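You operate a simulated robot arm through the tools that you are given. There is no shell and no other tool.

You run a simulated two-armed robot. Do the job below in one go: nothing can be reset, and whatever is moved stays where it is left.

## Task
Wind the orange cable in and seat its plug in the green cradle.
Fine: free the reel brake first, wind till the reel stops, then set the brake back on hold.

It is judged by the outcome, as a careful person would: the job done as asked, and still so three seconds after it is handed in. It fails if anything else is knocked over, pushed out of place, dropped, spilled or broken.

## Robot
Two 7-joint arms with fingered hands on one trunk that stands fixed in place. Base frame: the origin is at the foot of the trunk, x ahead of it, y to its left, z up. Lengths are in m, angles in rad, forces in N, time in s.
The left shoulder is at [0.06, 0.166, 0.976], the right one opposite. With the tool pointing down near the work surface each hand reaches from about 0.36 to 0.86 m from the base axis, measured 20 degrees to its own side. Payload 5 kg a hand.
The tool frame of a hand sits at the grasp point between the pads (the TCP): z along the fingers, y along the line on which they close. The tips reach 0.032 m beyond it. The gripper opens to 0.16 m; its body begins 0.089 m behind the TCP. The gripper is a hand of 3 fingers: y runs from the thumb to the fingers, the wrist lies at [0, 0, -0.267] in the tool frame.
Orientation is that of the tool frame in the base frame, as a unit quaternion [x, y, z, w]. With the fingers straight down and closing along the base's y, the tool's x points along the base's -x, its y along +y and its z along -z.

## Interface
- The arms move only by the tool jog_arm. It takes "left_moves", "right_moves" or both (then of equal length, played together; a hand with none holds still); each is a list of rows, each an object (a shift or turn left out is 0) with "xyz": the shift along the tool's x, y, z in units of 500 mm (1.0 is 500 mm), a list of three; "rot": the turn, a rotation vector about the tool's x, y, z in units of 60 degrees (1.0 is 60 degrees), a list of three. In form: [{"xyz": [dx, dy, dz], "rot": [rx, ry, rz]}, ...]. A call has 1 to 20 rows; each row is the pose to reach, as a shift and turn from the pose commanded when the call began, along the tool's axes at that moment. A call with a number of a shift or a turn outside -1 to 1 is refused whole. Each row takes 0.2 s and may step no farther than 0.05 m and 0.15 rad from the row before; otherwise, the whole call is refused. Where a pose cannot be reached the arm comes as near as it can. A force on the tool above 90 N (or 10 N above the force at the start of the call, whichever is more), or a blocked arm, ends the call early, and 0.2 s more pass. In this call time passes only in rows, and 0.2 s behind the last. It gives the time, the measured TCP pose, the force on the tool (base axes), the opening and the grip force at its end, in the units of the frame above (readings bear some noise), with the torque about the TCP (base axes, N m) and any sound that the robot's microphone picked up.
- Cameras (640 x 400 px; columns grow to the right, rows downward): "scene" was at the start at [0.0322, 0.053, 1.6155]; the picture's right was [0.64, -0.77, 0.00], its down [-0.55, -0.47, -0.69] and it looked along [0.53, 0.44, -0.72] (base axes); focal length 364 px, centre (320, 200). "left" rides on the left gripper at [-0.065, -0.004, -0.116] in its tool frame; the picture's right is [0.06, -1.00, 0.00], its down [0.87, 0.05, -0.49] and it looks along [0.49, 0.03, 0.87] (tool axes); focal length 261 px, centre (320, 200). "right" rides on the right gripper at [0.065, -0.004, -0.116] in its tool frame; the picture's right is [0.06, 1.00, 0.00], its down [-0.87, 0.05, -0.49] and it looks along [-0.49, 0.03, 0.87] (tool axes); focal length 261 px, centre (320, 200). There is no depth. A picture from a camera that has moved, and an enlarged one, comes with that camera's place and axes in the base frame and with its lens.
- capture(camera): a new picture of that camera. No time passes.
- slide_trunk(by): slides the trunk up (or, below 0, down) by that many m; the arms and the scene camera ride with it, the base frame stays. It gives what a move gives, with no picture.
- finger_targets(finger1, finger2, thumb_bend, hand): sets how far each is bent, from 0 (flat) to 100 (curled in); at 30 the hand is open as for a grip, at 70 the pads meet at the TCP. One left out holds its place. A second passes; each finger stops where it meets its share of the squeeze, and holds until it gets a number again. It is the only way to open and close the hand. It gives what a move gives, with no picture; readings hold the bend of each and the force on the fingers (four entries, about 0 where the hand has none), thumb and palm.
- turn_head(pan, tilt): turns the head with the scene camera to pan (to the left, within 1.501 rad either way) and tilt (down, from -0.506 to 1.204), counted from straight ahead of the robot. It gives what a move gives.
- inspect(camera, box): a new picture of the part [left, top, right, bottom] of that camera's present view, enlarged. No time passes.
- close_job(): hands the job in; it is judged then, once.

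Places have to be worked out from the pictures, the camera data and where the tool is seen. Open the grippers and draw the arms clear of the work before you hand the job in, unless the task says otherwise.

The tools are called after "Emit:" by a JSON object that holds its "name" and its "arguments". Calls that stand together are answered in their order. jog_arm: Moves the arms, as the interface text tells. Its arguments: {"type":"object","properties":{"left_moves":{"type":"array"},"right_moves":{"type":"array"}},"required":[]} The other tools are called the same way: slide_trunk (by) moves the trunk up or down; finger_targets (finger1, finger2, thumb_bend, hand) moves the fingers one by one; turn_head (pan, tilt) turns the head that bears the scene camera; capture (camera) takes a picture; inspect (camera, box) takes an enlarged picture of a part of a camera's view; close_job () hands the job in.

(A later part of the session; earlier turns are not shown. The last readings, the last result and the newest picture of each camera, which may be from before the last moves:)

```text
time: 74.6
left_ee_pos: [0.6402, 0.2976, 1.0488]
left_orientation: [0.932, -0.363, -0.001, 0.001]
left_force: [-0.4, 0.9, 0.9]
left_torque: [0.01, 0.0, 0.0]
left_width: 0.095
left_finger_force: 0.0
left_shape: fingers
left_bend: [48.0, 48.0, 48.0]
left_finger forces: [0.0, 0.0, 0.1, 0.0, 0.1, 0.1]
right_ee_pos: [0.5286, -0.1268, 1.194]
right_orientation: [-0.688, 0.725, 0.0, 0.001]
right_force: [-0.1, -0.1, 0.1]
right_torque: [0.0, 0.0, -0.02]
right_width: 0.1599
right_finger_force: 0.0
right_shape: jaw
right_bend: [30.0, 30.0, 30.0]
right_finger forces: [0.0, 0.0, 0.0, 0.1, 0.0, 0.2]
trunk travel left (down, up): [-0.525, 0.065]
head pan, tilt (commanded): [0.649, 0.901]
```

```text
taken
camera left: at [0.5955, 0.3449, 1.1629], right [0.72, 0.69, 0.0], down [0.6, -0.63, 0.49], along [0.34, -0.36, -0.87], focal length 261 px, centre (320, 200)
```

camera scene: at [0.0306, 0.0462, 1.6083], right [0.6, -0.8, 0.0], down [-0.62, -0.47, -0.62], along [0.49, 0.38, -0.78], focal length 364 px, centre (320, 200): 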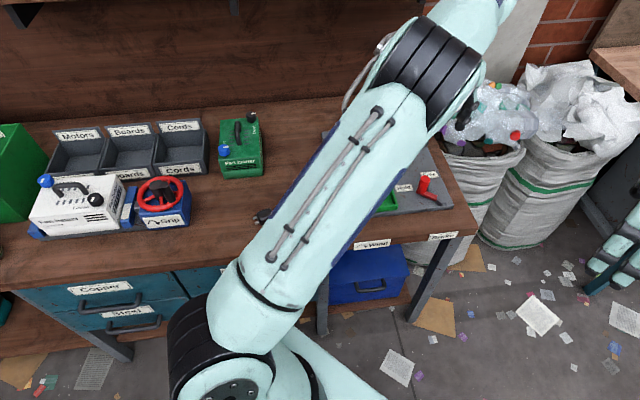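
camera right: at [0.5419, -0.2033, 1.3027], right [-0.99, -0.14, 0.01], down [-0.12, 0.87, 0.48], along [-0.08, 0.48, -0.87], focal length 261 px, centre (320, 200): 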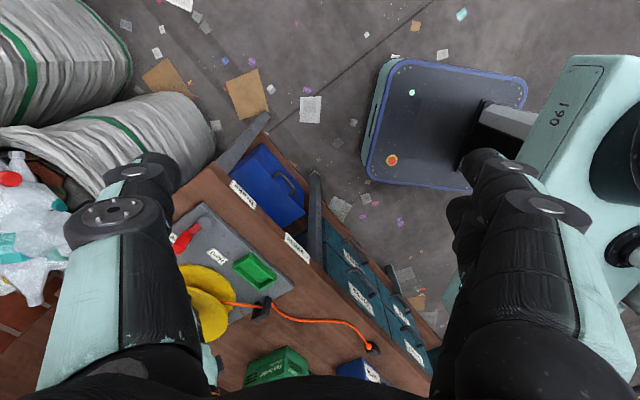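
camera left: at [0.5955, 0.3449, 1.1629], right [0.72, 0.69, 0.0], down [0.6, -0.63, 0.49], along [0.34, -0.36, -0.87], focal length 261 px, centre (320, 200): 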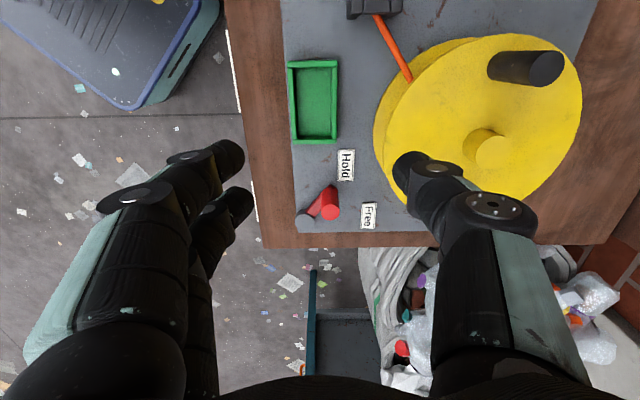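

The wrist reaches yaw 137° fine, so a single grasp can do the whole turn. I measure the cradle from here.

Emit:
{"name": "inspect", "arguments": {"camera": "left", "box": [250, 0, 410, 200]}}

Emit:
{"name": "inspect", "arguments": {"camera": "right", "box": [250, 230, 410, 350]}}

```text
2.00 times, centred on (330, 100) of left
camera zoom: at [0.5955, 0.3449, 1.1629], right [0.72, 0.69, 0.0], down [0.6, -0.63, 0.49], along [0.34, -0.36, -0.87], focal length 521 px, centre (300, 400)
```

zoom: 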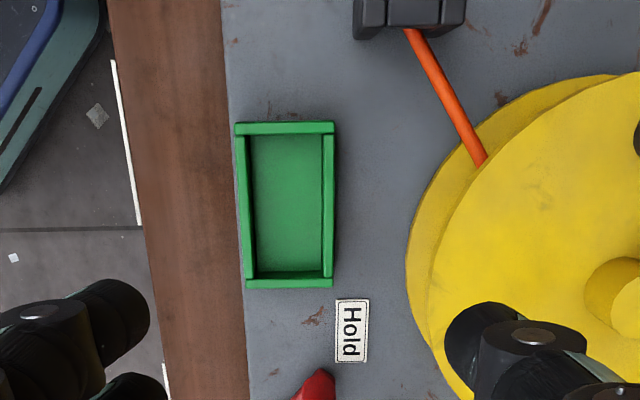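

```text
3.33 times, centred on (330, 290) of right
camera zoom: at [0.5279, -0.1932, 1.3092], right [-1.0, -0.01, 0.0], down [-0.01, 0.87, 0.49], along [0.0, 0.49, -0.87], focal length 869 px, centre (287, -100)
```

zoom: 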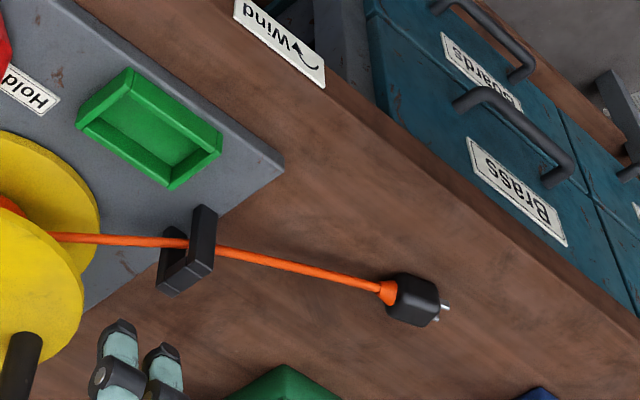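

The cradle is centred at ≈(0.629, 0.298), outer 98×57 mm, long axis at −45°, and the plug lies at ≈(0.412, 0.506) pointing 154°. I turn the wrist back and travel over to the plug, keeping high.

Emit:
{"name": "jog_arm", "arguments": {"left_moves": [{"xyz": [-0.04, 0.001, 0], "rot": [0, 0, 0.125]}, {"xyz": [-0.08, 0.002, 0], "rot": [0, 0, 0.25]}, {"xyz": [-0.12, 0.0035, 0], "rot": [0, 0, 0.375]}, {"xyz": [-0.16, 0.005, 0], "rot": [0, 0, 0.5]}, {"xyz": [-0.2, 0.006, 0], "rot": [0, 0, 0.625]}, {"xyz": [-0.24, 0.007, 0], "rot": [0, 0, 0.75]}, {"xyz": [-0.28, 0.008, 0], "rot": [0, 0, 0.875]}, {"xyz": [-0.3175, 0.0093, 0], "rot": [0, 0, 1.0]}]}}

Emit:
{"name": "jog_arm", "arguments": {"left_moves": [{"xyz": [-0.02, 0.033, 0.008], "rot": [0, 0, 0.125]}, {"xyz": [-0.04, 0.065, 0.015], "rot": [0, 0, 0.25]}, {"xyz": [-0.06, 0.098, 0.022], "rot": [0, 0, 0.375]}, {"xyz": [-0.078, 0.13, 0.03], "rot": [0, 0, 0.5]}, {"xyz": [-0.097, 0.163, 0.038], "rot": [0, 0, 0.625]}, {"xyz": [-0.116, 0.195, 0.045], "rot": [0, 0, 0.75]}, {"xyz": [-0.136, 0.228, 0.052], "rot": [0, 0, 0.875]}, {"xyz": [-0.155, 0.26, 0.06], "rot": [0, 0, 1.0]}]}}

Emit:
{"name": "capture", "arguments": {"camera": "left"}}

Emit:
{"name": "capture", "arguments": {"camera": "scene"}}

```text
time: 76.4
left_ee_pos: [0.5205, 0.4012, 1.048]
left_orientation: [-0.624, 0.781, 0.0, -0.001]
left_force: [0.0, 1.0, 0.2]
left_torque: [-0.02, -0.01, 0.0]
left_width: 0.0954
left_finger_force: 0.1
left_shape: fingers
left_bend: [48.0, 48.0, 48.0]
left_finger forces: [0.0, 0.0, 0.1, 0.0, 0.0, 0.0]
right_ee_pos: [0.5265, -0.1264, 1.1943]
right_orientation: [-0.688, 0.726, 0.0, 0.0]
right_force: [-0.6, 0.5, 0.5]
right_torque: [-0.01, 0.02, 0.02]
right_width: 0.1598
right_finger_force: 0.0
right_shape: jaw
right_bend: [30.0, 30.0, 30.0]
right_finger forces: [0.1, 0.0, 0.1, 0.0, 0.1, 0.1]
trunk travel left (down, up): [-0.525, 0.065]
head pan, tilt (commanded): [0.649, 0.901]
```

```text
time: 78.2
left_ee_pos: [0.4099, 0.5081, 1.0191]
left_orientation: [-0.151, 0.989, 0.0, -0.001]
left_force: [0.8, 0.9, -0.2]
left_torque: [0.01, 0.02, 0.01]
left_width: 0.095
left_finger_force: 0.0
left_shape: fingers
left_bend: [48.0, 48.0, 48.0]
left_finger forces: [0.0, 0.0, 0.0, 0.0, 0.1, 0.0]
right_ee_pos: [0.5277, -0.1271, 1.1947]
right_orientation: [-0.689, 0.725, 0.0, 0.001]
right_force: [-0.7, 0.1, -0.1]
right_torque: [0.01, -0.01, -0.01]
right_width: 0.16
right_finger_force: 0.1
right_shape: jaw
right_bend: [30.0, 30.0, 30.0]
right_finger forces: [0.0, 0.0, 0.0, 0.0, 0.0, 0.0]
trunk travel left (down, up): [-0.525, 0.065]
head pan, tilt (commanded): [0.649, 0.901]
```

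```text
taken
camera left: at [0.4735, 0.523, 1.1336], right [0.24, -0.97, 0.0], down [-0.85, -0.2, 0.49], along [-0.48, -0.12, -0.87], focal length 261 px, centre (320, 200)
```

left: 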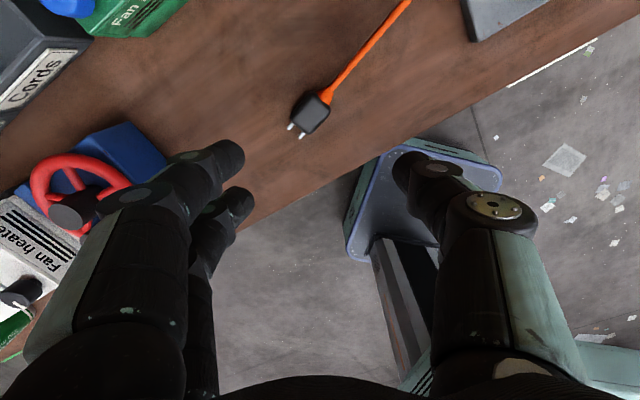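

```text
taken
camera scene: at [0.0305, 0.0469, 1.6083], right [0.6, -0.8, 0.0], down [-0.62, -0.47, -0.62], along [0.49, 0.38, -0.78], focal length 364 px, centre (320, 200)
```

scene: 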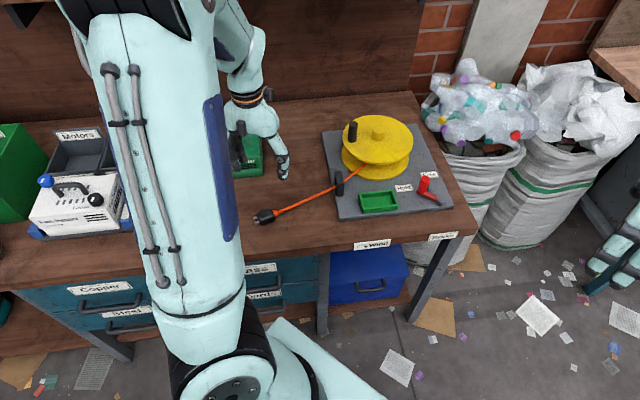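

Both the left camera and the scene camera see the plug clearly now. I zoom in on it in both.

Emit:
{"name": "inspect", "arguments": {"camera": "left", "box": [260, 60, 380, 150]}}

Emit:
{"name": "inspect", "arguments": {"camera": "scene", "box": [230, 170, 390, 250]}}

```text
4.44 times, centred on (320, 105) of left
camera zoom: at [0.4735, 0.523, 1.1336], right [0.24, -0.97, 0.0], down [-0.85, -0.2, 0.49], along [-0.48, -0.12, -0.87], focal length 1158 px, centre (320, 622)
```

zoom: 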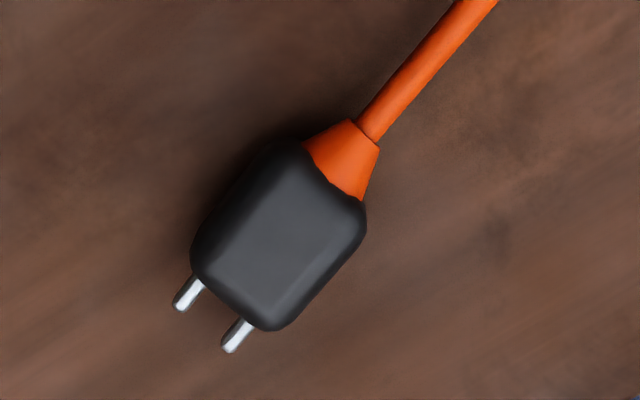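

```text
4.00 times, centred on (310, 210) of scene
camera zoom: at [0.0305, 0.0469, 1.6083], right [0.6, -0.8, 0.0], down [-0.62, -0.47, -0.62], along [0.49, 0.38, -0.78], focal length 1454 px, centre (360, 160)
```

zoom: 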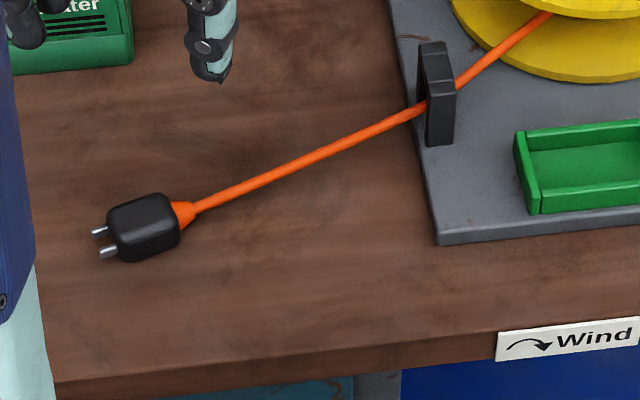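

The plug body (≈40×34 mm) is centred at ≈(0.408, 0.518), its tail pointing at about −29°. I yaw to −29° so the fingers close across its width, and come down to z≈0.94.

Emit:
{"name": "jog_arm", "arguments": {"left_moves": [{"xyz": [0, 0.005, 0.02], "rot": [0, 0, 0.13]}, {"xyz": [-0.001, 0.01, 0.045], "rot": [0, 0, 0.26]}, {"xyz": [-0.001, 0.015, 0.07], "rot": [0, 0, 0.39]}, {"xyz": [-0.002, 0.02, 0.1], "rot": [0, 0, 0.52]}, {"xyz": [-0.002, 0.0203, 0.13], "rot": [0, 0, 0.65]}, {"xyz": [-0.002, 0.0203, 0.16], "rot": [0, 0, 0.773]}]}}

Emit:
{"name": "capture", "arguments": {"camera": "left"}}

Emit:
{"name": "inspect", "arguments": {"camera": "scene", "box": [180, 100, 400, 260]}}

```text
time: 79.6
left_ee_pos: [0.4096, 0.5173, 0.9392]
left_orientation: [0.251, 0.968, 0.0, 0.0]
left_force: [0.5, -0.5, 0.1]
left_torque: [0.01, 0.03, -0.02]
left_width: 0.0954
left_finger_force: 0.0
left_shape: fingers
left_bend: [48.0, 48.0, 48.0]
left_finger forces: [0.0, 0.0, 0.0, 0.0, 0.0, 0.0]
right_ee_pos: [0.5285, -0.1254, 1.1919]
right_orientation: [-0.688, 0.725, 0.0, 0.0]
right_force: [0.3, 0.4, 0.0]
right_torque: [-0.04, 0.01, -0.01]
right_width: 0.16
right_finger_force: 0.1
right_shape: jaw
right_bend: [30.0, 30.0, 30.0]
right_finger forces: [0.1, 0.1, 0.0, 0.1, 0.1, 0.1]
trunk travel left (down, up): [-0.525, 0.065]
head pan, tilt (commanded): [0.649, 0.901]
```

```text
taken
camera left: at [0.4642, 0.4821, 1.053], right [-0.54, -0.84, 0.0], down [-0.73, 0.47, 0.49], along [-0.42, 0.26, -0.87], focal length 261 px, centre (320, 200)
```

left: 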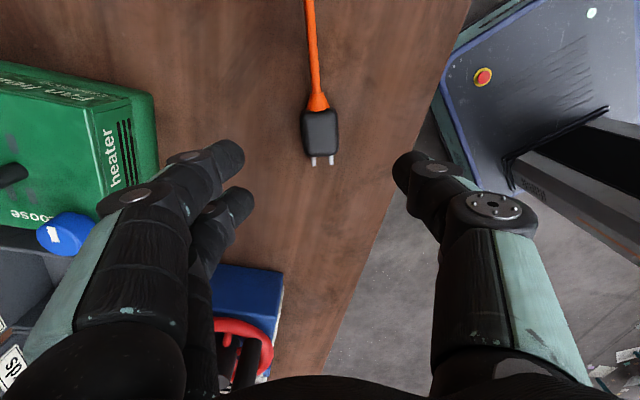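

```text
2.50 times, centred on (290, 180) of scene
camera zoom: at [0.0312, 0.0467, 1.6083], right [0.6, -0.8, 0.0], down [-0.62, -0.47, -0.62], along [0.49, 0.38, -0.78], focal length 909 px, centre (395, 250)
```

zoom: 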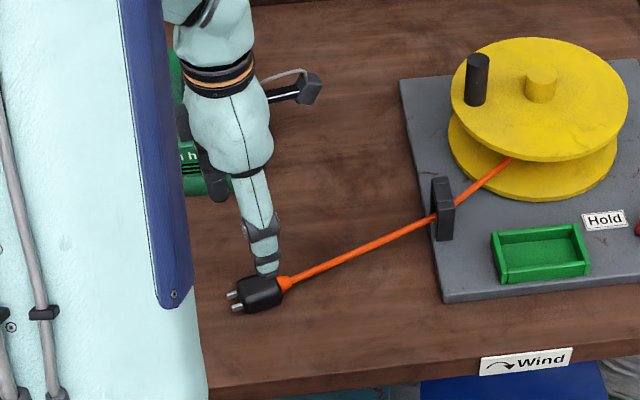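

The plug is aligned between the fingers. I narrow the opening a bit, nudge 4 mm toward the plug centre and descend to just above grasp height.

Emit:
{"name": "finger_targets", "arguments": {"hand": "left", "finger1": 54, "finger2": 54, "thumb_bend": 54}}

Emit:
{"name": "jog_arm", "arguments": {"left_moves": [{"xyz": [0.004, 0, 0.055]}, {"xyz": [0.008, 0, 0.11]}, {"xyz": [0.008, 0, 0.16]}]}}

Emit:
{"name": "capture", "arguments": {"camera": "left"}}

Emit:
{"name": "inspect", "arguments": {"camera": "scene", "box": [200, 140, 320, 240]}}

```text
time: 80.6
left_ee_pos: [0.411, 0.5174, 0.9383]
left_orientation: [0.251, 0.968, 0.0, -0.001]
left_force: [0.5, -0.6, 0.0]
left_torque: [-0.03, -0.04, -0.02]
left_width: 0.0717
left_finger_force: 0.0
left_shape: fingers
left_bend: [54.0, 54.0, 54.0]
left_finger forces: [0.0, 0.1, 0.1, 0.0, 0.0, 0.1]
right_ee_pos: [0.5272, -0.1272, 1.1931]
right_orientation: [-0.688, 0.726, 0.001, 0.0]
right_force: [0.4, -0.9, 0.3]
right_torque: [-0.01, 0.0, -0.01]
right_width: 0.1598
right_finger_force: 0.1
right_shape: jaw
right_bend: [30.0, 30.0, 30.0]
right_finger forces: [0.0, 0.0, 0.0, 0.0, 0.1, 0.1]
trunk travel left (down, up): [-0.525, 0.065]
head pan, tilt (commanded): [0.649, 0.901]
```

```text
time: 81.4
left_ee_pos: [0.4056, 0.5189, 0.8571]
left_orientation: [0.25, 0.968, 0.0, -0.001]
left_force: [0.6, 0.2, -0.5]
left_torque: [0.03, 0.03, 0.01]
left_width: 0.0718
left_finger_force: 0.0
left_shape: fingers
left_bend: [54.0, 54.0, 54.0]
left_finger forces: [0.1, 0.1, 0.0, 0.0, 0.0, 0.0]
right_ee_pos: [0.5279, -0.1271, 1.1922]
right_orientation: [-0.688, 0.725, 0.0, -0.001]
right_force: [-0.5, -0.2, 0.2]
right_torque: [-0.01, 0.02, 0.02]
right_width: 0.16
right_finger_force: 0.0
right_shape: jaw
right_bend: [30.0, 30.0, 30.0]
right_finger forces: [0.0, 0.0, 0.0, 0.0, 0.0, 0.0]
trunk travel left (down, up): [-0.525, 0.065]
head pan, tilt (commanded): [0.649, 0.901]
```

```text
taken
camera left: at [0.4608, 0.4833, 0.9725], right [-0.54, -0.84, 0.0], down [-0.73, 0.47, 0.49], along [-0.42, 0.26, -0.87], focal length 261 px, centre (320, 200)
```

left: 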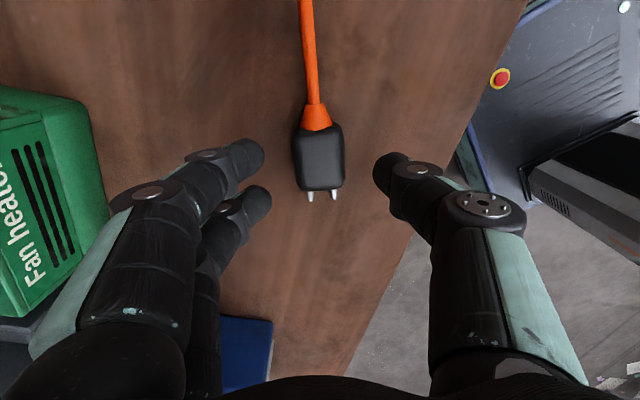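

```text
4.00 times, centred on (260, 190) of scene
camera zoom: at [0.0315, 0.0469, 1.6083], right [0.6, -0.8, 0.0], down [-0.62, -0.47, -0.62], along [0.49, 0.38, -0.78], focal length 1454 px, centre (560, 240)
```

zoom: 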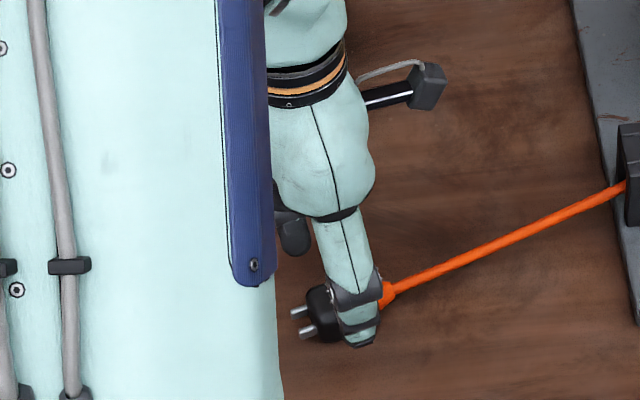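

Plug is centred sideways; along its length I'm about 4 mm too far forward, so I undo that nudge and descend to z≈0.833.

Emit:
{"name": "jog_arm", "arguments": {"left_moves": [{"xyz": [-0.007, 0, 0.024]}, {"xyz": [-0.007, 0, 0.048]}]}}

Emit:
{"name": "capture", "arguments": {"camera": "left"}}

```text
time: 82.0
left_ee_pos: [0.4081, 0.5173, 0.8352]
left_orientation: [0.251, 0.968, -0.001, 0.0]
left_force: [0.6, -0.4, -0.7]
left_torque: [0.05, 0.01, 0.0]
left_width: 0.0719
left_finger_force: 0.0
left_shape: fingers
left_bend: [54.0, 54.0, 54.0]
left_finger forces: [0.1, 0.0, 0.0, 0.1, 0.0, 0.1]
right_ee_pos: [0.5273, -0.1269, 1.1913]
right_orientation: [-0.688, 0.726, 0.0, 0.001]
right_force: [0.2, 0.0, 0.0]
right_torque: [0.01, -0.01, 0.0]
right_width: 0.1599
right_finger_force: 0.1
right_shape: jaw
right_bend: [30.0, 30.0, 30.0]
right_finger forces: [0.0, 0.0, 0.0, 0.0, 0.0, 0.0]
trunk travel left (down, up): [-0.525, 0.065]
head pan, tilt (commanded): [0.649, 0.901]
```

```text
taken
camera left: at [0.4632, 0.4817, 0.9498], right [-0.54, -0.84, 0.0], down [-0.73, 0.47, 0.49], along [-0.42, 0.26, -0.87], focal length 261 px, centre (320, 200)
```

left: 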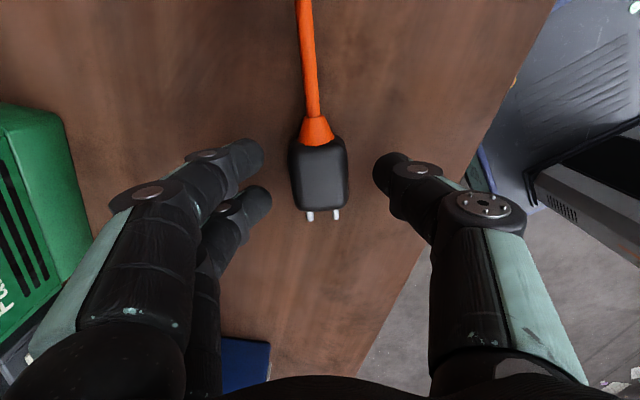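

Centred lengthwise and sideways. I go 7 mm lower and close on the plug.

Emit:
{"name": "jog_arm", "arguments": {"left_moves": [{"xyz": [0, 0, 0.014]}]}}

Emit:
{"name": "finger_targets", "arguments": {"hand": "left", "finger1": 68, "finger2": 68, "thumb_bend": 68}}

Emit:
{"name": "capture", "arguments": {"camera": "left"}}

```text
time: 82.4
left_ee_pos: [0.409, 0.5167, 0.8276]
left_orientation: [0.25, 0.968, -0.001, -0.001]
left_force: [-0.2, -0.3, -0.2]
left_torque: [-0.02, -0.01, 0.05]
left_width: 0.0719
left_finger_force: 0.1
left_shape: fingers
left_bend: [54.0, 54.0, 54.0]
left_finger forces: [0.0, 0.0, 0.2, 0.0, 0.0, 0.0]
right_ee_pos: [0.5286, -0.1263, 1.1938]
right_orientation: [-0.688, 0.725, 0.0, 0.0]
right_force: [0.2, -0.1, -0.7]
right_torque: [-0.01, 0.0, 0.0]
right_width: 0.1599
right_finger_force: 0.1
right_shape: jaw
right_bend: [30.0, 30.0, 30.0]
right_finger forces: [0.1, 0.0, 0.0, 0.0, 0.1, 0.0]
trunk travel left (down, up): [-0.525, 0.065]
head pan, tilt (commanded): [0.649, 0.901]
```

```text
time: 83.4
left_ee_pos: [0.4076, 0.5172, 0.827]
left_orientation: [0.251, 0.968, 0.0, -0.001]
left_force: [-0.1, -0.4, 0.4]
left_torque: [0.0, -0.03, -0.02]
left_width: 0.0407
left_finger_force: 10.7
left_shape: fingers
left_bend: [62.0, 63.0, 64.0]
left_finger forces: [5.8, 5.6, 0.1, 0.0, 11.6, 0.0]
right_ee_pos: [0.5275, -0.1277, 1.1941]
right_orientation: [-0.688, 0.725, -0.001, -0.001]
right_force: [-0.8, 0.2, -0.9]
right_torque: [-0.01, -0.01, -0.01]
right_width: 0.1601
right_finger_force: 0.1
right_shape: jaw
right_bend: [30.0, 30.0, 30.0]
right_finger forces: [0.1, 0.0, 0.0, 0.0, 0.0, 0.0]
trunk travel left (down, up): [-0.525, 0.065]
head pan, tilt (commanded): [0.649, 0.901]
```

```text
taken
camera left: at [0.463, 0.4819, 0.9424], right [-0.54, -0.84, 0.0], down [-0.73, 0.47, 0.49], along [-0.42, 0.26, -0.87], focal length 261 px, centre (320, 200)
```

left: 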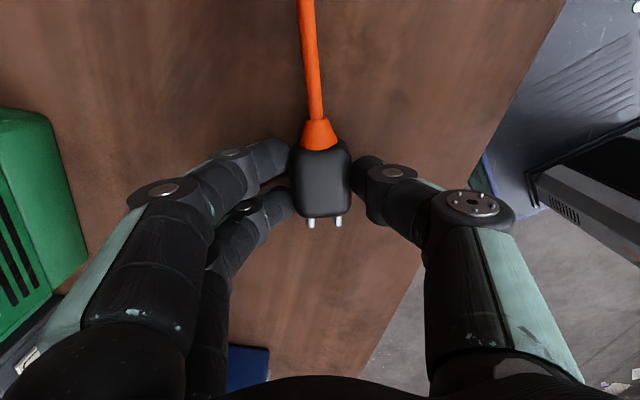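

Even grip: 5.8/5.6 N against 11.6 N. I tighten for security and then lift 3 cm to test.

Emit:
{"name": "finger_targets", "arguments": {"hand": "left", "finger1": 74, "finger2": 74, "thumb_bend": 74}}

Emit:
{"name": "jog_arm", "arguments": {"left_moves": [{"xyz": [0, 0, -0.03]}, {"xyz": [0, 0, -0.07]}]}}

Emit:
{"name": "capture", "arguments": {"camera": "left"}}

Emit:
{"name": "inspect", "arguments": {"camera": "scene", "box": [200, 140, 400, 240]}}

```text
time: 84.4
left_ee_pos: [0.4069, 0.5165, 0.8271]
left_orientation: [0.25, 0.968, -0.001, -0.001]
left_force: [-0.7, -1.0, 0.4]
left_torque: [0.03, -0.05, 0.02]
left_width: 0.0396
left_finger_force: 22.0
left_shape: fingers
left_bend: [63.0, 63.0, 66.0]
left_finger forces: [11.0, 11.2, 0.0, 0.0, 22.0, 0.1]
right_ee_pos: [0.5267, -0.127, 1.1934]
right_orientation: [-0.688, 0.726, 0.0, 0.001]
right_force: [-0.1, 0.4, 0.3]
right_torque: [0.02, -0.05, 0.0]
right_width: 0.1598
right_finger_force: 0.1
right_shape: jaw
right_bend: [30.0, 30.0, 30.0]
right_finger forces: [0.0, 0.0, 0.1, 0.0, 0.0, 0.0]
trunk travel left (down, up): [-0.525, 0.065]
head pan, tilt (commanded): [0.649, 0.901]
```

```text
time: 85.0
left_ee_pos: [0.4067, 0.5174, 0.8634]
left_orientation: [0.25, 0.968, -0.001, 0.0]
left_force: [0.7, 0.6, -1.0]
left_torque: [0.02, 0.01, -0.03]
left_width: 0.0398
left_finger_force: 21.5
left_shape: fingers
left_bend: [63.0, 63.0, 66.0]
left_finger forces: [11.0, 11.1, 0.0, 0.1, 21.8, 0.1]
right_ee_pos: [0.527, -0.1265, 1.1935]
right_orientation: [-0.689, 0.725, 0.001, 0.0]
right_force: [0.0, 0.0, 0.3]
right_torque: [0.0, -0.02, 0.02]
right_width: 0.1601
right_finger_force: 0.1
right_shape: jaw
right_bend: [30.0, 30.0, 30.0]
right_finger forces: [0.1, 0.1, 0.0, 0.0, 0.1, 0.0]
trunk travel left (down, up): [-0.525, 0.065]
head pan, tilt (commanded): [0.649, 0.901]
```

```text
taken
camera left: at [0.4625, 0.4818, 0.9782], right [-0.54, -0.84, 0.0], down [-0.73, 0.47, 0.49], along [-0.42, 0.26, -0.87], focal length 261 px, centre (320, 200)
```

left: 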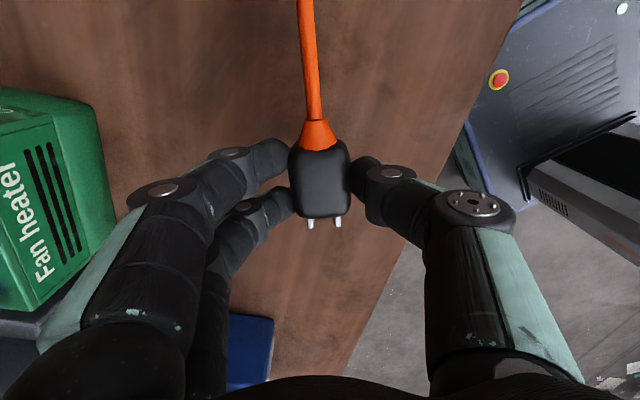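

```text
3.20 times, centred on (300, 190) of scene
camera zoom: at [0.0305, 0.0462, 1.6083], right [0.6, -0.8, 0.0], down [-0.62, -0.47, -0.62], along [0.49, 0.38, -0.78], focal length 1164 px, centre (384, 232)
```

zoom: 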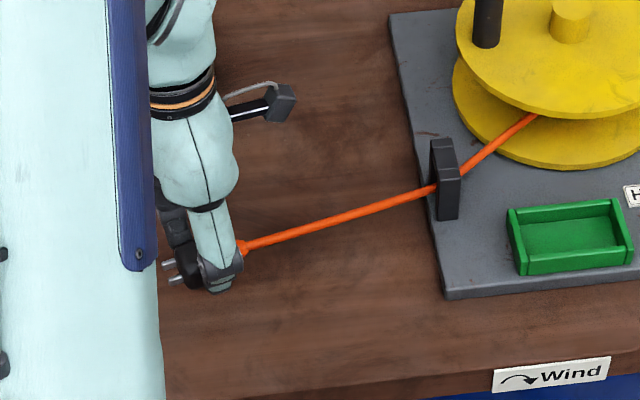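

The plug is held firmly and lifts with the hand; its axis is aligned with tool x. I now swing it counter-clockwise around the near side of the guide in stages, starting with raising it and turning 55°.

Emit:
{"name": "jog_arm", "arguments": {"left_moves": [{"xyz": [0, 0, -0.04]}, {"xyz": [-0.016, -0.016, -0.084], "rot": [0, 0, -0.115]}, {"xyz": [-0.032, -0.033, -0.084], "rot": [0, 0, -0.23]}, {"xyz": [-0.048, -0.05, -0.084], "rot": [0, 0, -0.345]}, {"xyz": [-0.064, -0.067, -0.084], "rot": [0, 0, -0.46]}, {"xyz": [-0.08, -0.083, -0.084], "rot": [0, 0, -0.575]}, {"xyz": [-0.095, -0.099, -0.084], "rot": [0, 0, -0.69]}, {"xyz": [-0.11, -0.115, -0.084], "rot": [0, 0, -0.805]}, {"xyz": [-0.1246, -0.1299, -0.084], "rot": [0, 0, -0.917]}]}}

Emit:
{"name": "capture", "arguments": {"camera": "left"}}

Emit:
{"name": "capture", "arguments": {"camera": "scene"}}

```text
time: 87.0
left_ee_pos: [0.4303, 0.4289, 0.9058]
left_orientation: [-0.226, 0.974, -0.001, -0.001]
left_force: [-0.7, -0.6, 0.0]
left_torque: [0.02, -0.01, 0.01]
left_width: 0.0398
left_finger_force: 22.0
left_shape: fingers
left_bend: [63.0, 63.0, 66.0]
left_finger forces: [11.0, 11.0, 0.0, 0.0, 22.0, 0.0]
right_ee_pos: [0.5272, -0.1268, 1.1926]
right_orientation: [-0.688, 0.726, 0.0, 0.0]
right_force: [0.2, -0.3, 0.1]
right_torque: [0.04, 0.01, -0.01]
right_width: 0.16
right_finger_force: 0.1
right_shape: jaw
right_bend: [30.0, 30.0, 30.0]
right_finger forces: [0.0, 0.1, 0.0, 0.0, 0.0, 0.0]
trunk travel left (down, up): [-0.525, 0.065]
head pan, tilt (commanded): [0.649, 0.901]
```

```text
taken
camera left: at [0.4904, 0.4543, 1.0202], right [0.38, -0.92, 0.0], down [-0.8, -0.33, 0.49], along [-0.46, -0.19, -0.87], focal length 261 px, centre (320, 200)
```

left: 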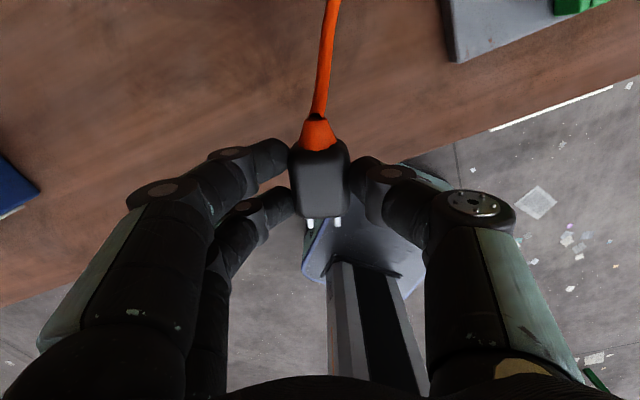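

```text
taken
camera scene: at [0.031, 0.0461, 1.6083], right [0.6, -0.8, 0.0], down [-0.62, -0.47, -0.62], along [0.49, 0.38, -0.78], focal length 364 px, centre (320, 200)
```

scene: 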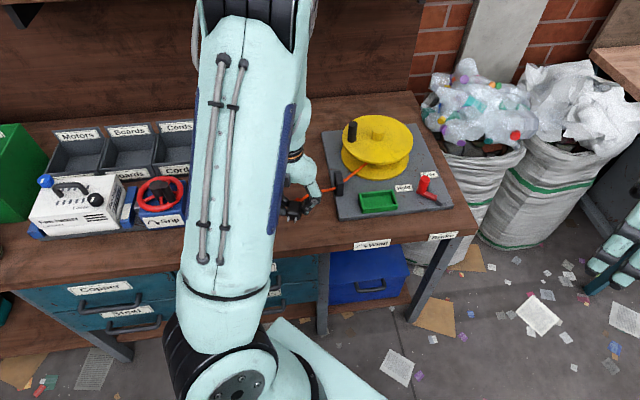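

The plug follows steadily with the cable slack. I continue with the second 55° of the swing.

Emit:
{"name": "jog_arm", "arguments": {"left_moves": [{"xyz": [-0.001, -0.027, 0], "rot": [0, 0, -0.115]}, {"xyz": [-0.002, -0.054, 0], "rot": [0, 0, -0.23]}, {"xyz": [-0.003, -0.081, 0], "rot": [0, 0, -0.345]}, {"xyz": [-0.0035, -0.108, 0], "rot": [0, 0, -0.46]}, {"xyz": [-0.004, -0.135, 0], "rot": [0, 0, -0.575]}, {"xyz": [-0.005, -0.162, 0], "rot": [0, 0, -0.69]}, {"xyz": [-0.006, -0.188, 0], "rot": [0, 0, -0.805]}, {"xyz": [-0.0066, -0.2146, 0], "rot": [0, 0, -0.917]}]}}

Emit:
{"name": "capture", "arguments": {"camera": "left"}}

Emit:
{"name": "inspect", "arguments": {"camera": "right", "box": [170, 200, 450, 400]}}

```text
time: 88.8
left_ee_pos: [0.4808, 0.3333, 0.9067]
left_orientation: [-0.651, 0.759, 0.001, -0.002]
left_force: [-0.3, 0.0, -1.0]
left_torque: [0.05, 0.01, 0.0]
left_width: 0.0397
left_finger_force: 22.0
left_shape: fingers
left_bend: [63.0, 63.0, 66.0]
left_finger forces: [10.7, 11.0, 0.1, 0.1, 22.0, 0.0]
right_ee_pos: [0.5262, -0.1273, 1.1938]
right_orientation: [-0.688, 0.725, 0.001, 0.002]
right_force: [-0.6, 0.7, 0.5]
right_torque: [0.0, -0.01, -0.01]
right_width: 0.16
right_finger_force: 0.1
right_shape: jaw
right_bend: [30.0, 30.0, 30.0]
right_finger forces: [0.1, 0.1, 0.1, 0.0, 0.1, 0.0]
trunk travel left (down, up): [-0.525, 0.065]
head pan, tilt (commanded): [0.649, 0.901]
```

```text
taken
camera left: at [0.4951, 0.3968, 1.0201], right [0.98, -0.21, 0.0], down [-0.19, -0.85, 0.49], along [-0.11, -0.48, -0.87], focal length 261 px, centre (320, 200)
```

left: 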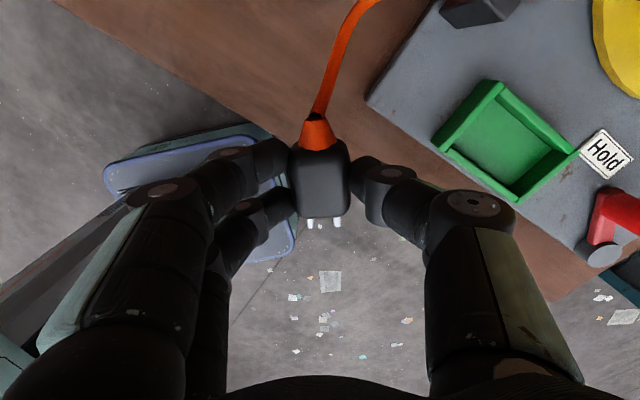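

```text
2.00 times, centred on (310, 300) of right
camera zoom: at [0.5279, -0.1935, 1.3091], right [-1.0, -0.01, 0.0], down [-0.01, 0.87, 0.49], along [0.0, 0.49, -0.87], focal length 521 px, centre (340, 0)
```

zoom: 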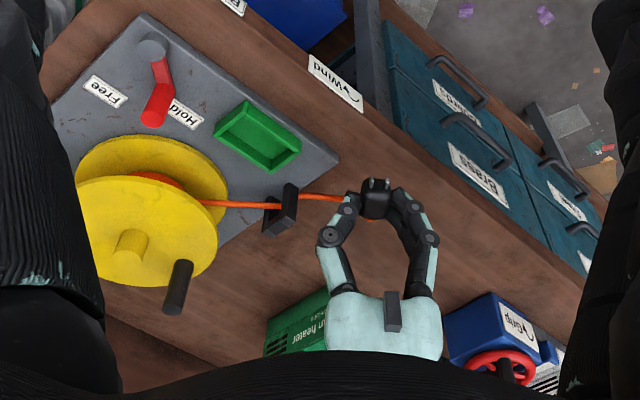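

The plug has turned and the cable curves nicely. I do the third part: turn to yaw 135° while moving over the cradle.

Emit:
{"name": "jog_arm", "arguments": {"left_moves": [{"xyz": [0.004, -0.039, 0], "rot": [0, 0, -0.113]}, {"xyz": [0.008, -0.078, 0], "rot": [0, 0, -0.225]}, {"xyz": [0.012, -0.117, 0], "rot": [0, 0, -0.338]}, {"xyz": [0.016, -0.156, 0], "rot": [0, 0, -0.45]}, {"xyz": [0.02, -0.196, 0], "rot": [0, 0, -0.563]}, {"xyz": [0.024, -0.235, 0], "rot": [0, 0, -0.675]}, {"xyz": [0.028, -0.274, 0], "rot": [0, 0, -0.788]}, {"xyz": [0.0315, -0.3128, 0], "rot": [0, 0, -0.9]}]}}

Emit:
{"name": "capture", "arguments": {"camera": "left"}}

Emit:
{"name": "inspect", "arguments": {"camera": "right", "box": [170, 200, 450, 400]}}

Emit:
{"name": "capture", "arguments": {"camera": "scene"}}

```text
time: 90.6
left_ee_pos: [0.6332, 0.2959, 0.9053]
left_orientation: [0.924, -0.381, -0.001, 0.001]
left_force: [0.1, 0.1, -0.5]
left_torque: [-0.02, 0.02, -0.01]
left_width: 0.0398
left_finger_force: 21.7
left_shape: fingers
left_bend: [63.0, 63.0, 66.0]
left_finger forces: [10.9, 11.2, 0.1, 0.0, 21.9, 0.1]
right_ee_pos: [0.5289, -0.1282, 1.1933]
right_orientation: [-0.688, 0.726, 0.0, 0.001]
right_force: [0.1, 0.0, -0.3]
right_torque: [0.03, 0.01, -0.03]
right_width: 0.1596
right_finger_force: 0.1
right_shape: jaw
right_bend: [30.0, 30.0, 30.0]
right_finger forces: [0.0, 0.0, 0.0, 0.1, 0.0, 0.0]
trunk travel left (down, up): [-0.525, 0.065]
head pan, tilt (commanded): [0.649, 0.901]
```

```text
taken
camera left: at [0.5899, 0.3447, 1.0196], right [0.75, 0.66, 0.0], down [0.58, -0.65, 0.49], along [0.32, -0.37, -0.87], focal length 261 px, centre (320, 200)
```

left: 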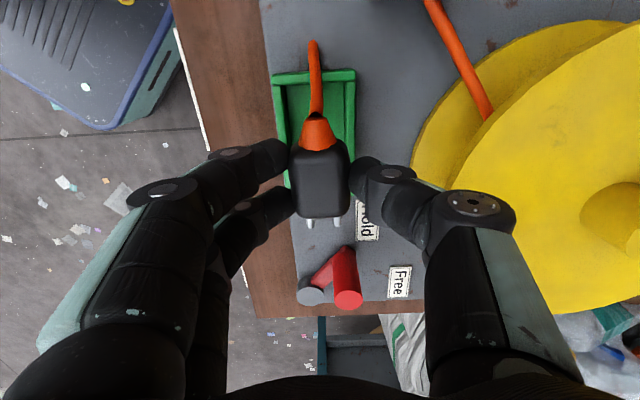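

```text
2.00 times, centred on (310, 300) of right
camera zoom: at [0.5282, -0.1931, 1.309], right [-1.0, -0.01, 0.0], down [-0.01, 0.87, 0.49], along [0.0, 0.49, -0.87], focal length 521 px, centre (340, 0)
```

zoom: 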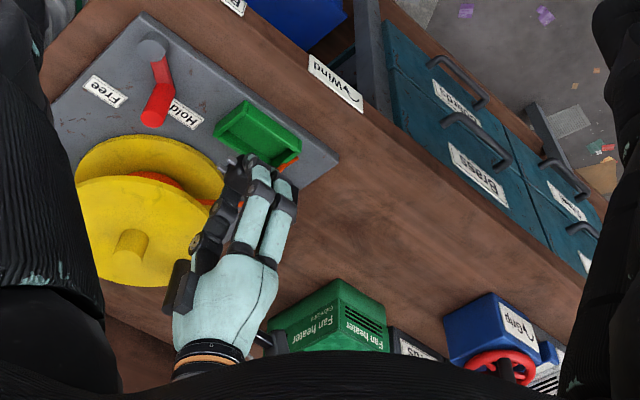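

```text
taken
camera scene: at [0.0314, 0.0462, 1.6083], right [0.6, -0.8, 0.0], down [-0.62, -0.47, -0.62], along [0.49, 0.38, -0.78], focal length 364 px, centre (320, 200)
```

scene: 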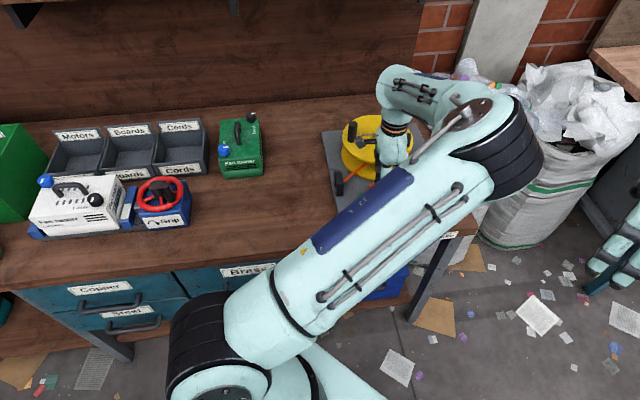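

The plug is over the cradle. I zoom to check its alignment with the cradle before lowering.

Emit:
{"name": "inspect", "arguments": {"camera": "left", "box": [240, 20, 420, 260]}}

Emit:
{"name": "inspect", "arguments": {"camera": "right", "box": [250, 230, 370, 310]}}

```text
1.67 times, centred on (330, 140) of left
camera zoom: at [0.5899, 0.3447, 1.0196], right [0.75, 0.66, 0.0], down [0.58, -0.65, 0.49], along [0.32, -0.37, -0.87], focal length 434 px, centre (303, 300)
```

zoom: 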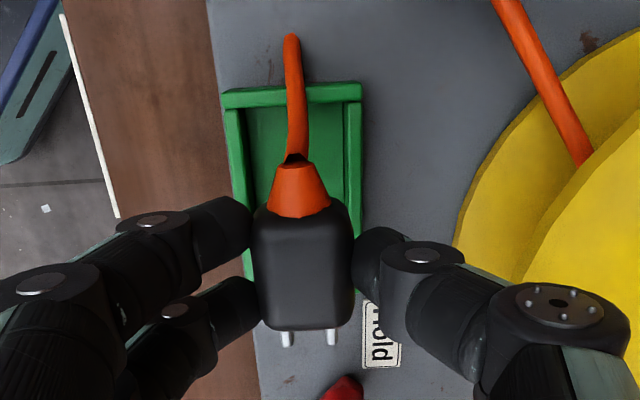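

```text
5.00 times, centred on (310, 270) of right
camera zoom: at [0.5282, -0.1931, 1.309], right [-1.0, -0.01, 0.0], down [-0.01, 0.87, 0.49], along [0.0, 0.49, -0.87], focal length 1303 px, centre (370, -150)
```

zoom: 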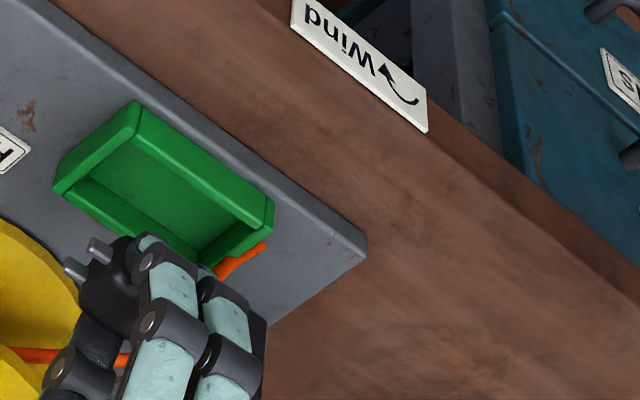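

Cradle corners recompute consistently; the plug is aligned in yaw and only ~2 mm off sideways. I correct that and lower toward the cradle.

Emit:
{"name": "jog_arm", "arguments": {"left_moves": [{"xyz": [0, 0.0036, 0.02]}, {"xyz": [0, 0.0036, 0.045]}, {"xyz": [0, 0.0036, 0.065]}]}}

Emit:
{"name": "capture", "arguments": {"camera": "left"}}

Emit:
{"name": "inspect", "arguments": {"camera": "right", "box": [250, 230, 370, 310]}}

```text
time: 91.4
left_ee_pos: [0.6317, 0.2923, 0.8726]
left_orientation: [0.924, -0.382, 0.0, 0.001]
left_force: [-0.8, -0.3, -0.8]
left_torque: [0.0, 0.0, 0.01]
left_width: 0.0395
left_finger_force: 22.5
left_shape: fingers
left_bend: [63.0, 63.0, 66.0]
left_finger forces: [10.7, 11.1, 0.0, 0.2, 21.8, 0.0]
right_ee_pos: [0.5278, -0.1277, 1.1937]
right_orientation: [-0.689, 0.725, 0.001, 0.001]
right_force: [-0.4, 0.2, 1.7]
right_torque: [-0.01, -0.01, 0.01]
right_width: 0.1599
right_finger_force: 0.1
right_shape: jaw
right_bend: [30.0, 30.0, 30.0]
right_finger forces: [0.0, 0.0, 0.1, 0.1, 0.1, 0.0]
trunk travel left (down, up): [-0.525, 0.065]
head pan, tilt (commanded): [0.649, 0.901]
```

```text
taken
camera left: at [0.5886, 0.342, 0.9874], right [0.75, 0.66, 0.0], down [0.58, -0.65, 0.49], along [0.32, -0.37, -0.87], focal length 261 px, centre (320, 200)
```

left: 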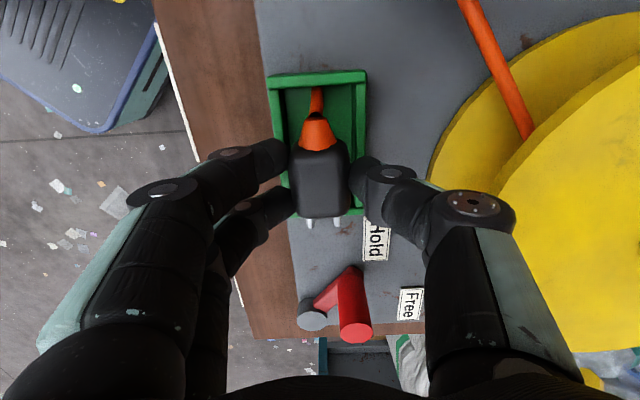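

```text
5.00 times, centred on (310, 270) of right
camera zoom: at [0.528, -0.1931, 1.3092], right [-1.0, -0.01, 0.0], down [-0.01, 0.87, 0.49], along [0.0, 0.49, -0.87], focal length 1303 px, centre (370, -150)
```

zoom: 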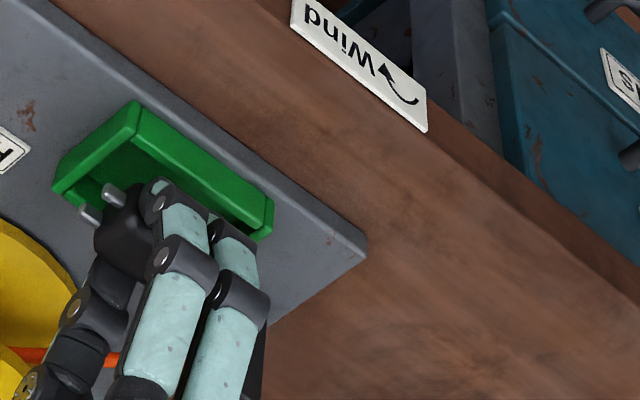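

Alignment stays good (about 1 mm laterally, plug a few mm forward). I shift back 2 mm and lower further in small steps, watching for contact.

Emit:
{"name": "jog_arm", "arguments": {"left_moves": [{"xyz": [-0.004, -0.002, 0.01]}, {"xyz": [-0.004, -0.002, 0.018]}]}}

Emit:
{"name": "capture", "arguments": {"camera": "left"}}

Emit:
{"name": "inspect", "arguments": {"camera": "right", "box": [250, 230, 370, 310]}}

```text
time: 92.0
left_ee_pos: [0.6314, 0.2951, 0.8636]
left_orientation: [0.924, -0.382, -0.001, 0.001]
left_force: [-0.9, -0.6, -0.4]
left_torque: [0.0, 0.02, 0.01]
left_width: 0.0397
left_finger_force: 22.0
left_shape: fingers
left_bend: [63.0, 63.0, 66.0]
left_finger forces: [10.7, 11.1, 0.0, 0.0, 21.9, 0.0]
right_ee_pos: [0.5277, -0.1276, 1.1938]
right_orientation: [-0.688, 0.726, 0.0, 0.001]
right_force: [0.3, -0.7, 0.8]
right_torque: [0.0, 0.0, 0.01]
right_width: 0.1599
right_finger_force: 0.0
right_shape: jaw
right_bend: [30.0, 30.0, 30.0]
right_finger forces: [0.0, 0.0, 0.0, 0.1, 0.0, 0.0]
trunk travel left (down, up): [-0.525, 0.065]
head pan, tilt (commanded): [0.649, 0.901]
```

```text
taken
camera left: at [0.5882, 0.3447, 0.9779], right [0.75, 0.66, 0.0], down [0.58, -0.65, 0.49], along [0.32, -0.37, -0.87], focal length 261 px, centre (320, 200)
```

left: 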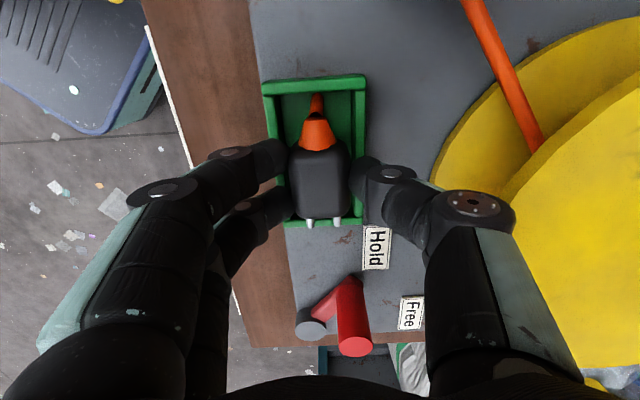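

```text
5.00 times, centred on (310, 270) of right
camera zoom: at [0.5278, -0.193, 1.3092], right [-1.0, -0.01, 0.0], down [-0.01, 0.87, 0.49], along [0.0, 0.49, -0.87], focal length 1303 px, centre (370, -150)
```

zoom: 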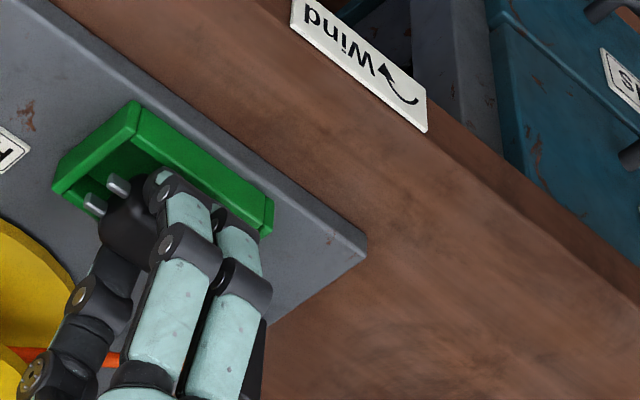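

Laterally centred, but the prong tips are very near the front wall; extents suggest shifting 4 mm back toward the tail. I do that and lower a further 4 mm.

Emit:
{"name": "jog_arm", "arguments": {"left_moves": [{"xyz": [-0.008, 0, 0]}, {"xyz": [-0.008, 0, 0.008]}]}}

Emit:
{"name": "capture", "arguments": {"camera": "left"}}

Emit:
{"name": "inspect", "arguments": {"camera": "right", "box": [250, 230, 370, 310]}}

```text
time: 92.6
left_ee_pos: [0.6284, 0.2983, 0.8593]
left_orientation: [0.924, -0.382, -0.001, 0.001]
left_force: [0.2, -0.2, -1.2]
left_torque: [-0.01, 0.02, 0.01]
left_width: 0.0397
left_finger_force: 21.7
left_shape: fingers
left_bend: [63.0, 63.0, 66.0]
left_finger forces: [10.8, 11.1, 0.0, 0.1, 22.0, 0.1]
right_ee_pos: [0.5273, -0.1273, 1.1931]
right_orientation: [-0.688, 0.726, 0.001, 0.0]
right_force: [-0.2, 0.3, 0.6]
right_torque: [0.03, 0.0, 0.02]
right_width: 0.1601
right_finger_force: 0.1
right_shape: jaw
right_bend: [30.0, 30.0, 30.0]
right_finger forces: [0.0, 0.0, 0.1, 0.1, 0.0, 0.0]
trunk travel left (down, up): [-0.525, 0.065]
head pan, tilt (commanded): [0.649, 0.901]
```

```text
taken
camera left: at [0.5847, 0.347, 0.9738], right [0.75, 0.66, 0.0], down [0.58, -0.65, 0.49], along [0.32, -0.37, -0.87], focal length 261 px, centre (320, 200)
```

left: 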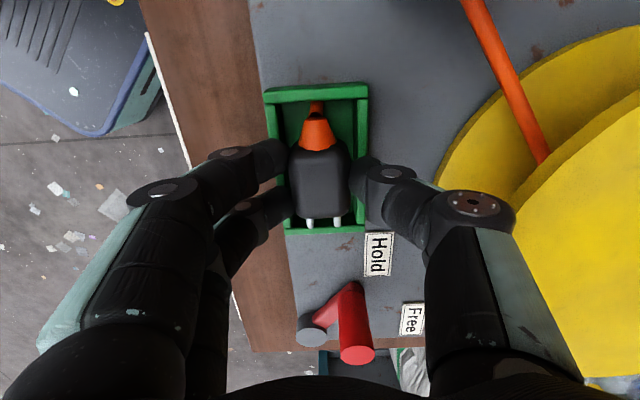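

```text
5.00 times, centred on (310, 270) of right
camera zoom: at [0.528, -0.1931, 1.3092], right [-1.0, -0.01, 0.0], down [-0.01, 0.87, 0.49], along [0.0, 0.49, -0.87], focal length 1303 px, centre (370, -150)
```

zoom: 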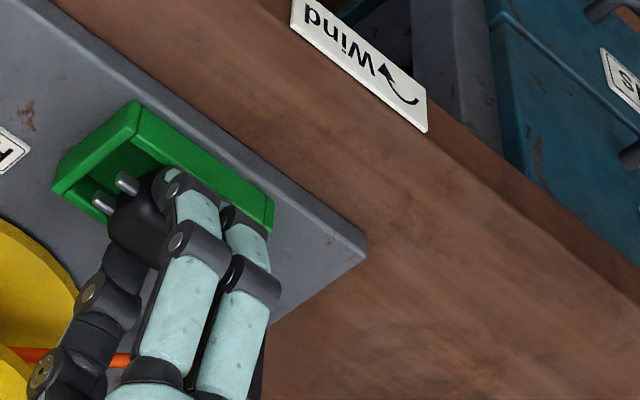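

The plug sits within the rim outline. Before letting go I check where the cable runs out of the cradle.

Emit:
{"name": "inspect", "arguments": {"camera": "left", "box": [240, 0, 400, 240]}}

Emit:
{"name": "inspect", "arguments": {"camera": "scene", "box": [290, 100, 450, 240]}}

```text
1.67 times, centred on (320, 120) of left
camera zoom: at [0.5847, 0.347, 0.9738], right [0.75, 0.66, 0.0], down [0.58, -0.65, 0.49], along [0.32, -0.37, -0.87], focal length 434 px, centre (320, 333)
```

zoom: 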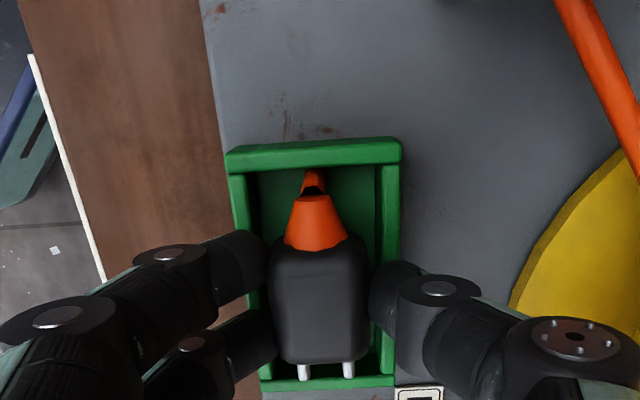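

```text
2.86 times, centred on (370, 170) of scene
camera zoom: at [0.0311, 0.0463, 1.6083], right [0.6, -0.8, 0.0], down [-0.62, -0.47, -0.62], along [0.49, 0.38, -0.78], focal length 1039 px, centre (177, 286)
```

zoom: 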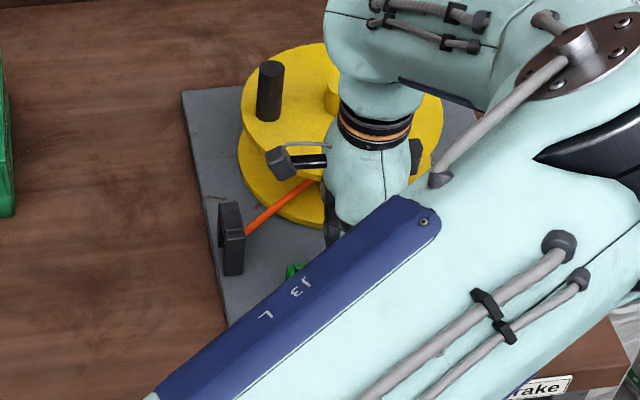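

The visible cable simply dips behind the boot toward the guide, nothing is snagged. I lower in 3 mm steps until fingertips or plug just touch.

Emit:
{"name": "jog_arm", "arguments": {"left_moves": [{"xyz": [0, 0, 0.006]}]}}

Emit:
{"name": "jog_arm", "arguments": {"left_moves": [{"xyz": [0, 0, 0.006]}]}}

Emit:
{"name": "capture", "arguments": {"camera": "left"}}

```text
time: 93.0
left_ee_pos: [0.6282, 0.2982, 0.8585]
left_orientation: [0.924, -0.382, 0.0, 0.0]
left_force: [-3.2, -1.8, 14.2]
left_torque: [-0.29, 0.43, 0.0]
left_width: 0.0397
left_finger_force: 29.3
left_shape: fingers
left_bend: [64.0, 64.0, 66.0]
left_finger forces: [19.7, 17.5, 0.1, 0.1, 22.3, 0.0]
right_ee_pos: [0.5271, -0.1271, 1.1939]
right_orientation: [-0.689, 0.725, 0.0, 0.001]
right_force: [-0.2, 0.9, 0.3]
right_torque: [-0.02, 0.01, 0.04]
right_width: 0.1599
right_finger_force: 0.1
right_shape: jaw
right_bend: [30.0, 30.0, 30.0]
right_finger forces: [0.0, 0.0, 0.0, 0.0, 0.0, 0.0]
trunk travel left (down, up): [-0.525, 0.065]
head pan, tilt (commanded): [0.649, 0.901]
```

```text
time: 93.4
left_ee_pos: [0.6275, 0.2969, 0.8568]
left_orientation: [0.924, -0.382, 0.002, 0.0]
left_force: [-6.6, -3.5, 39.4]
left_torque: [-0.72, 0.99, -0.02]
left_width: 0.0398
left_finger_force: 41.3
left_shape: fingers
left_bend: [67.0, 67.0, 66.0]
left_finger forces: [31.5, 28.7, 0.0, 0.1, 23.2, 0.0]
right_ee_pos: [0.5249, -0.1285, 1.1957]
right_orientation: [-0.688, 0.726, 0.0, 0.001]
right_force: [0.1, 0.0, -0.3]
right_torque: [0.0, 0.01, -0.01]
right_width: 0.1601
right_finger_force: 0.0
right_shape: jaw
right_bend: [30.0, 30.0, 30.0]
right_finger forces: [0.0, 0.1, 0.0, 0.0, 0.1, 0.1]
trunk travel left (down, up): [-0.525, 0.065]
head pan, tilt (commanded): [0.649, 0.901]
```

```text
taken
camera left: at [0.583, 0.346, 0.9715], right [0.75, 0.66, 0.0], down [0.58, -0.65, 0.49], along [0.33, -0.37, -0.87], focal length 261 px, centre (320, 200)
```

left: 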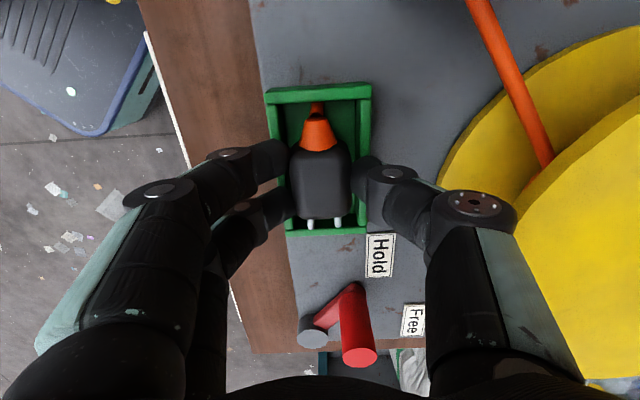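

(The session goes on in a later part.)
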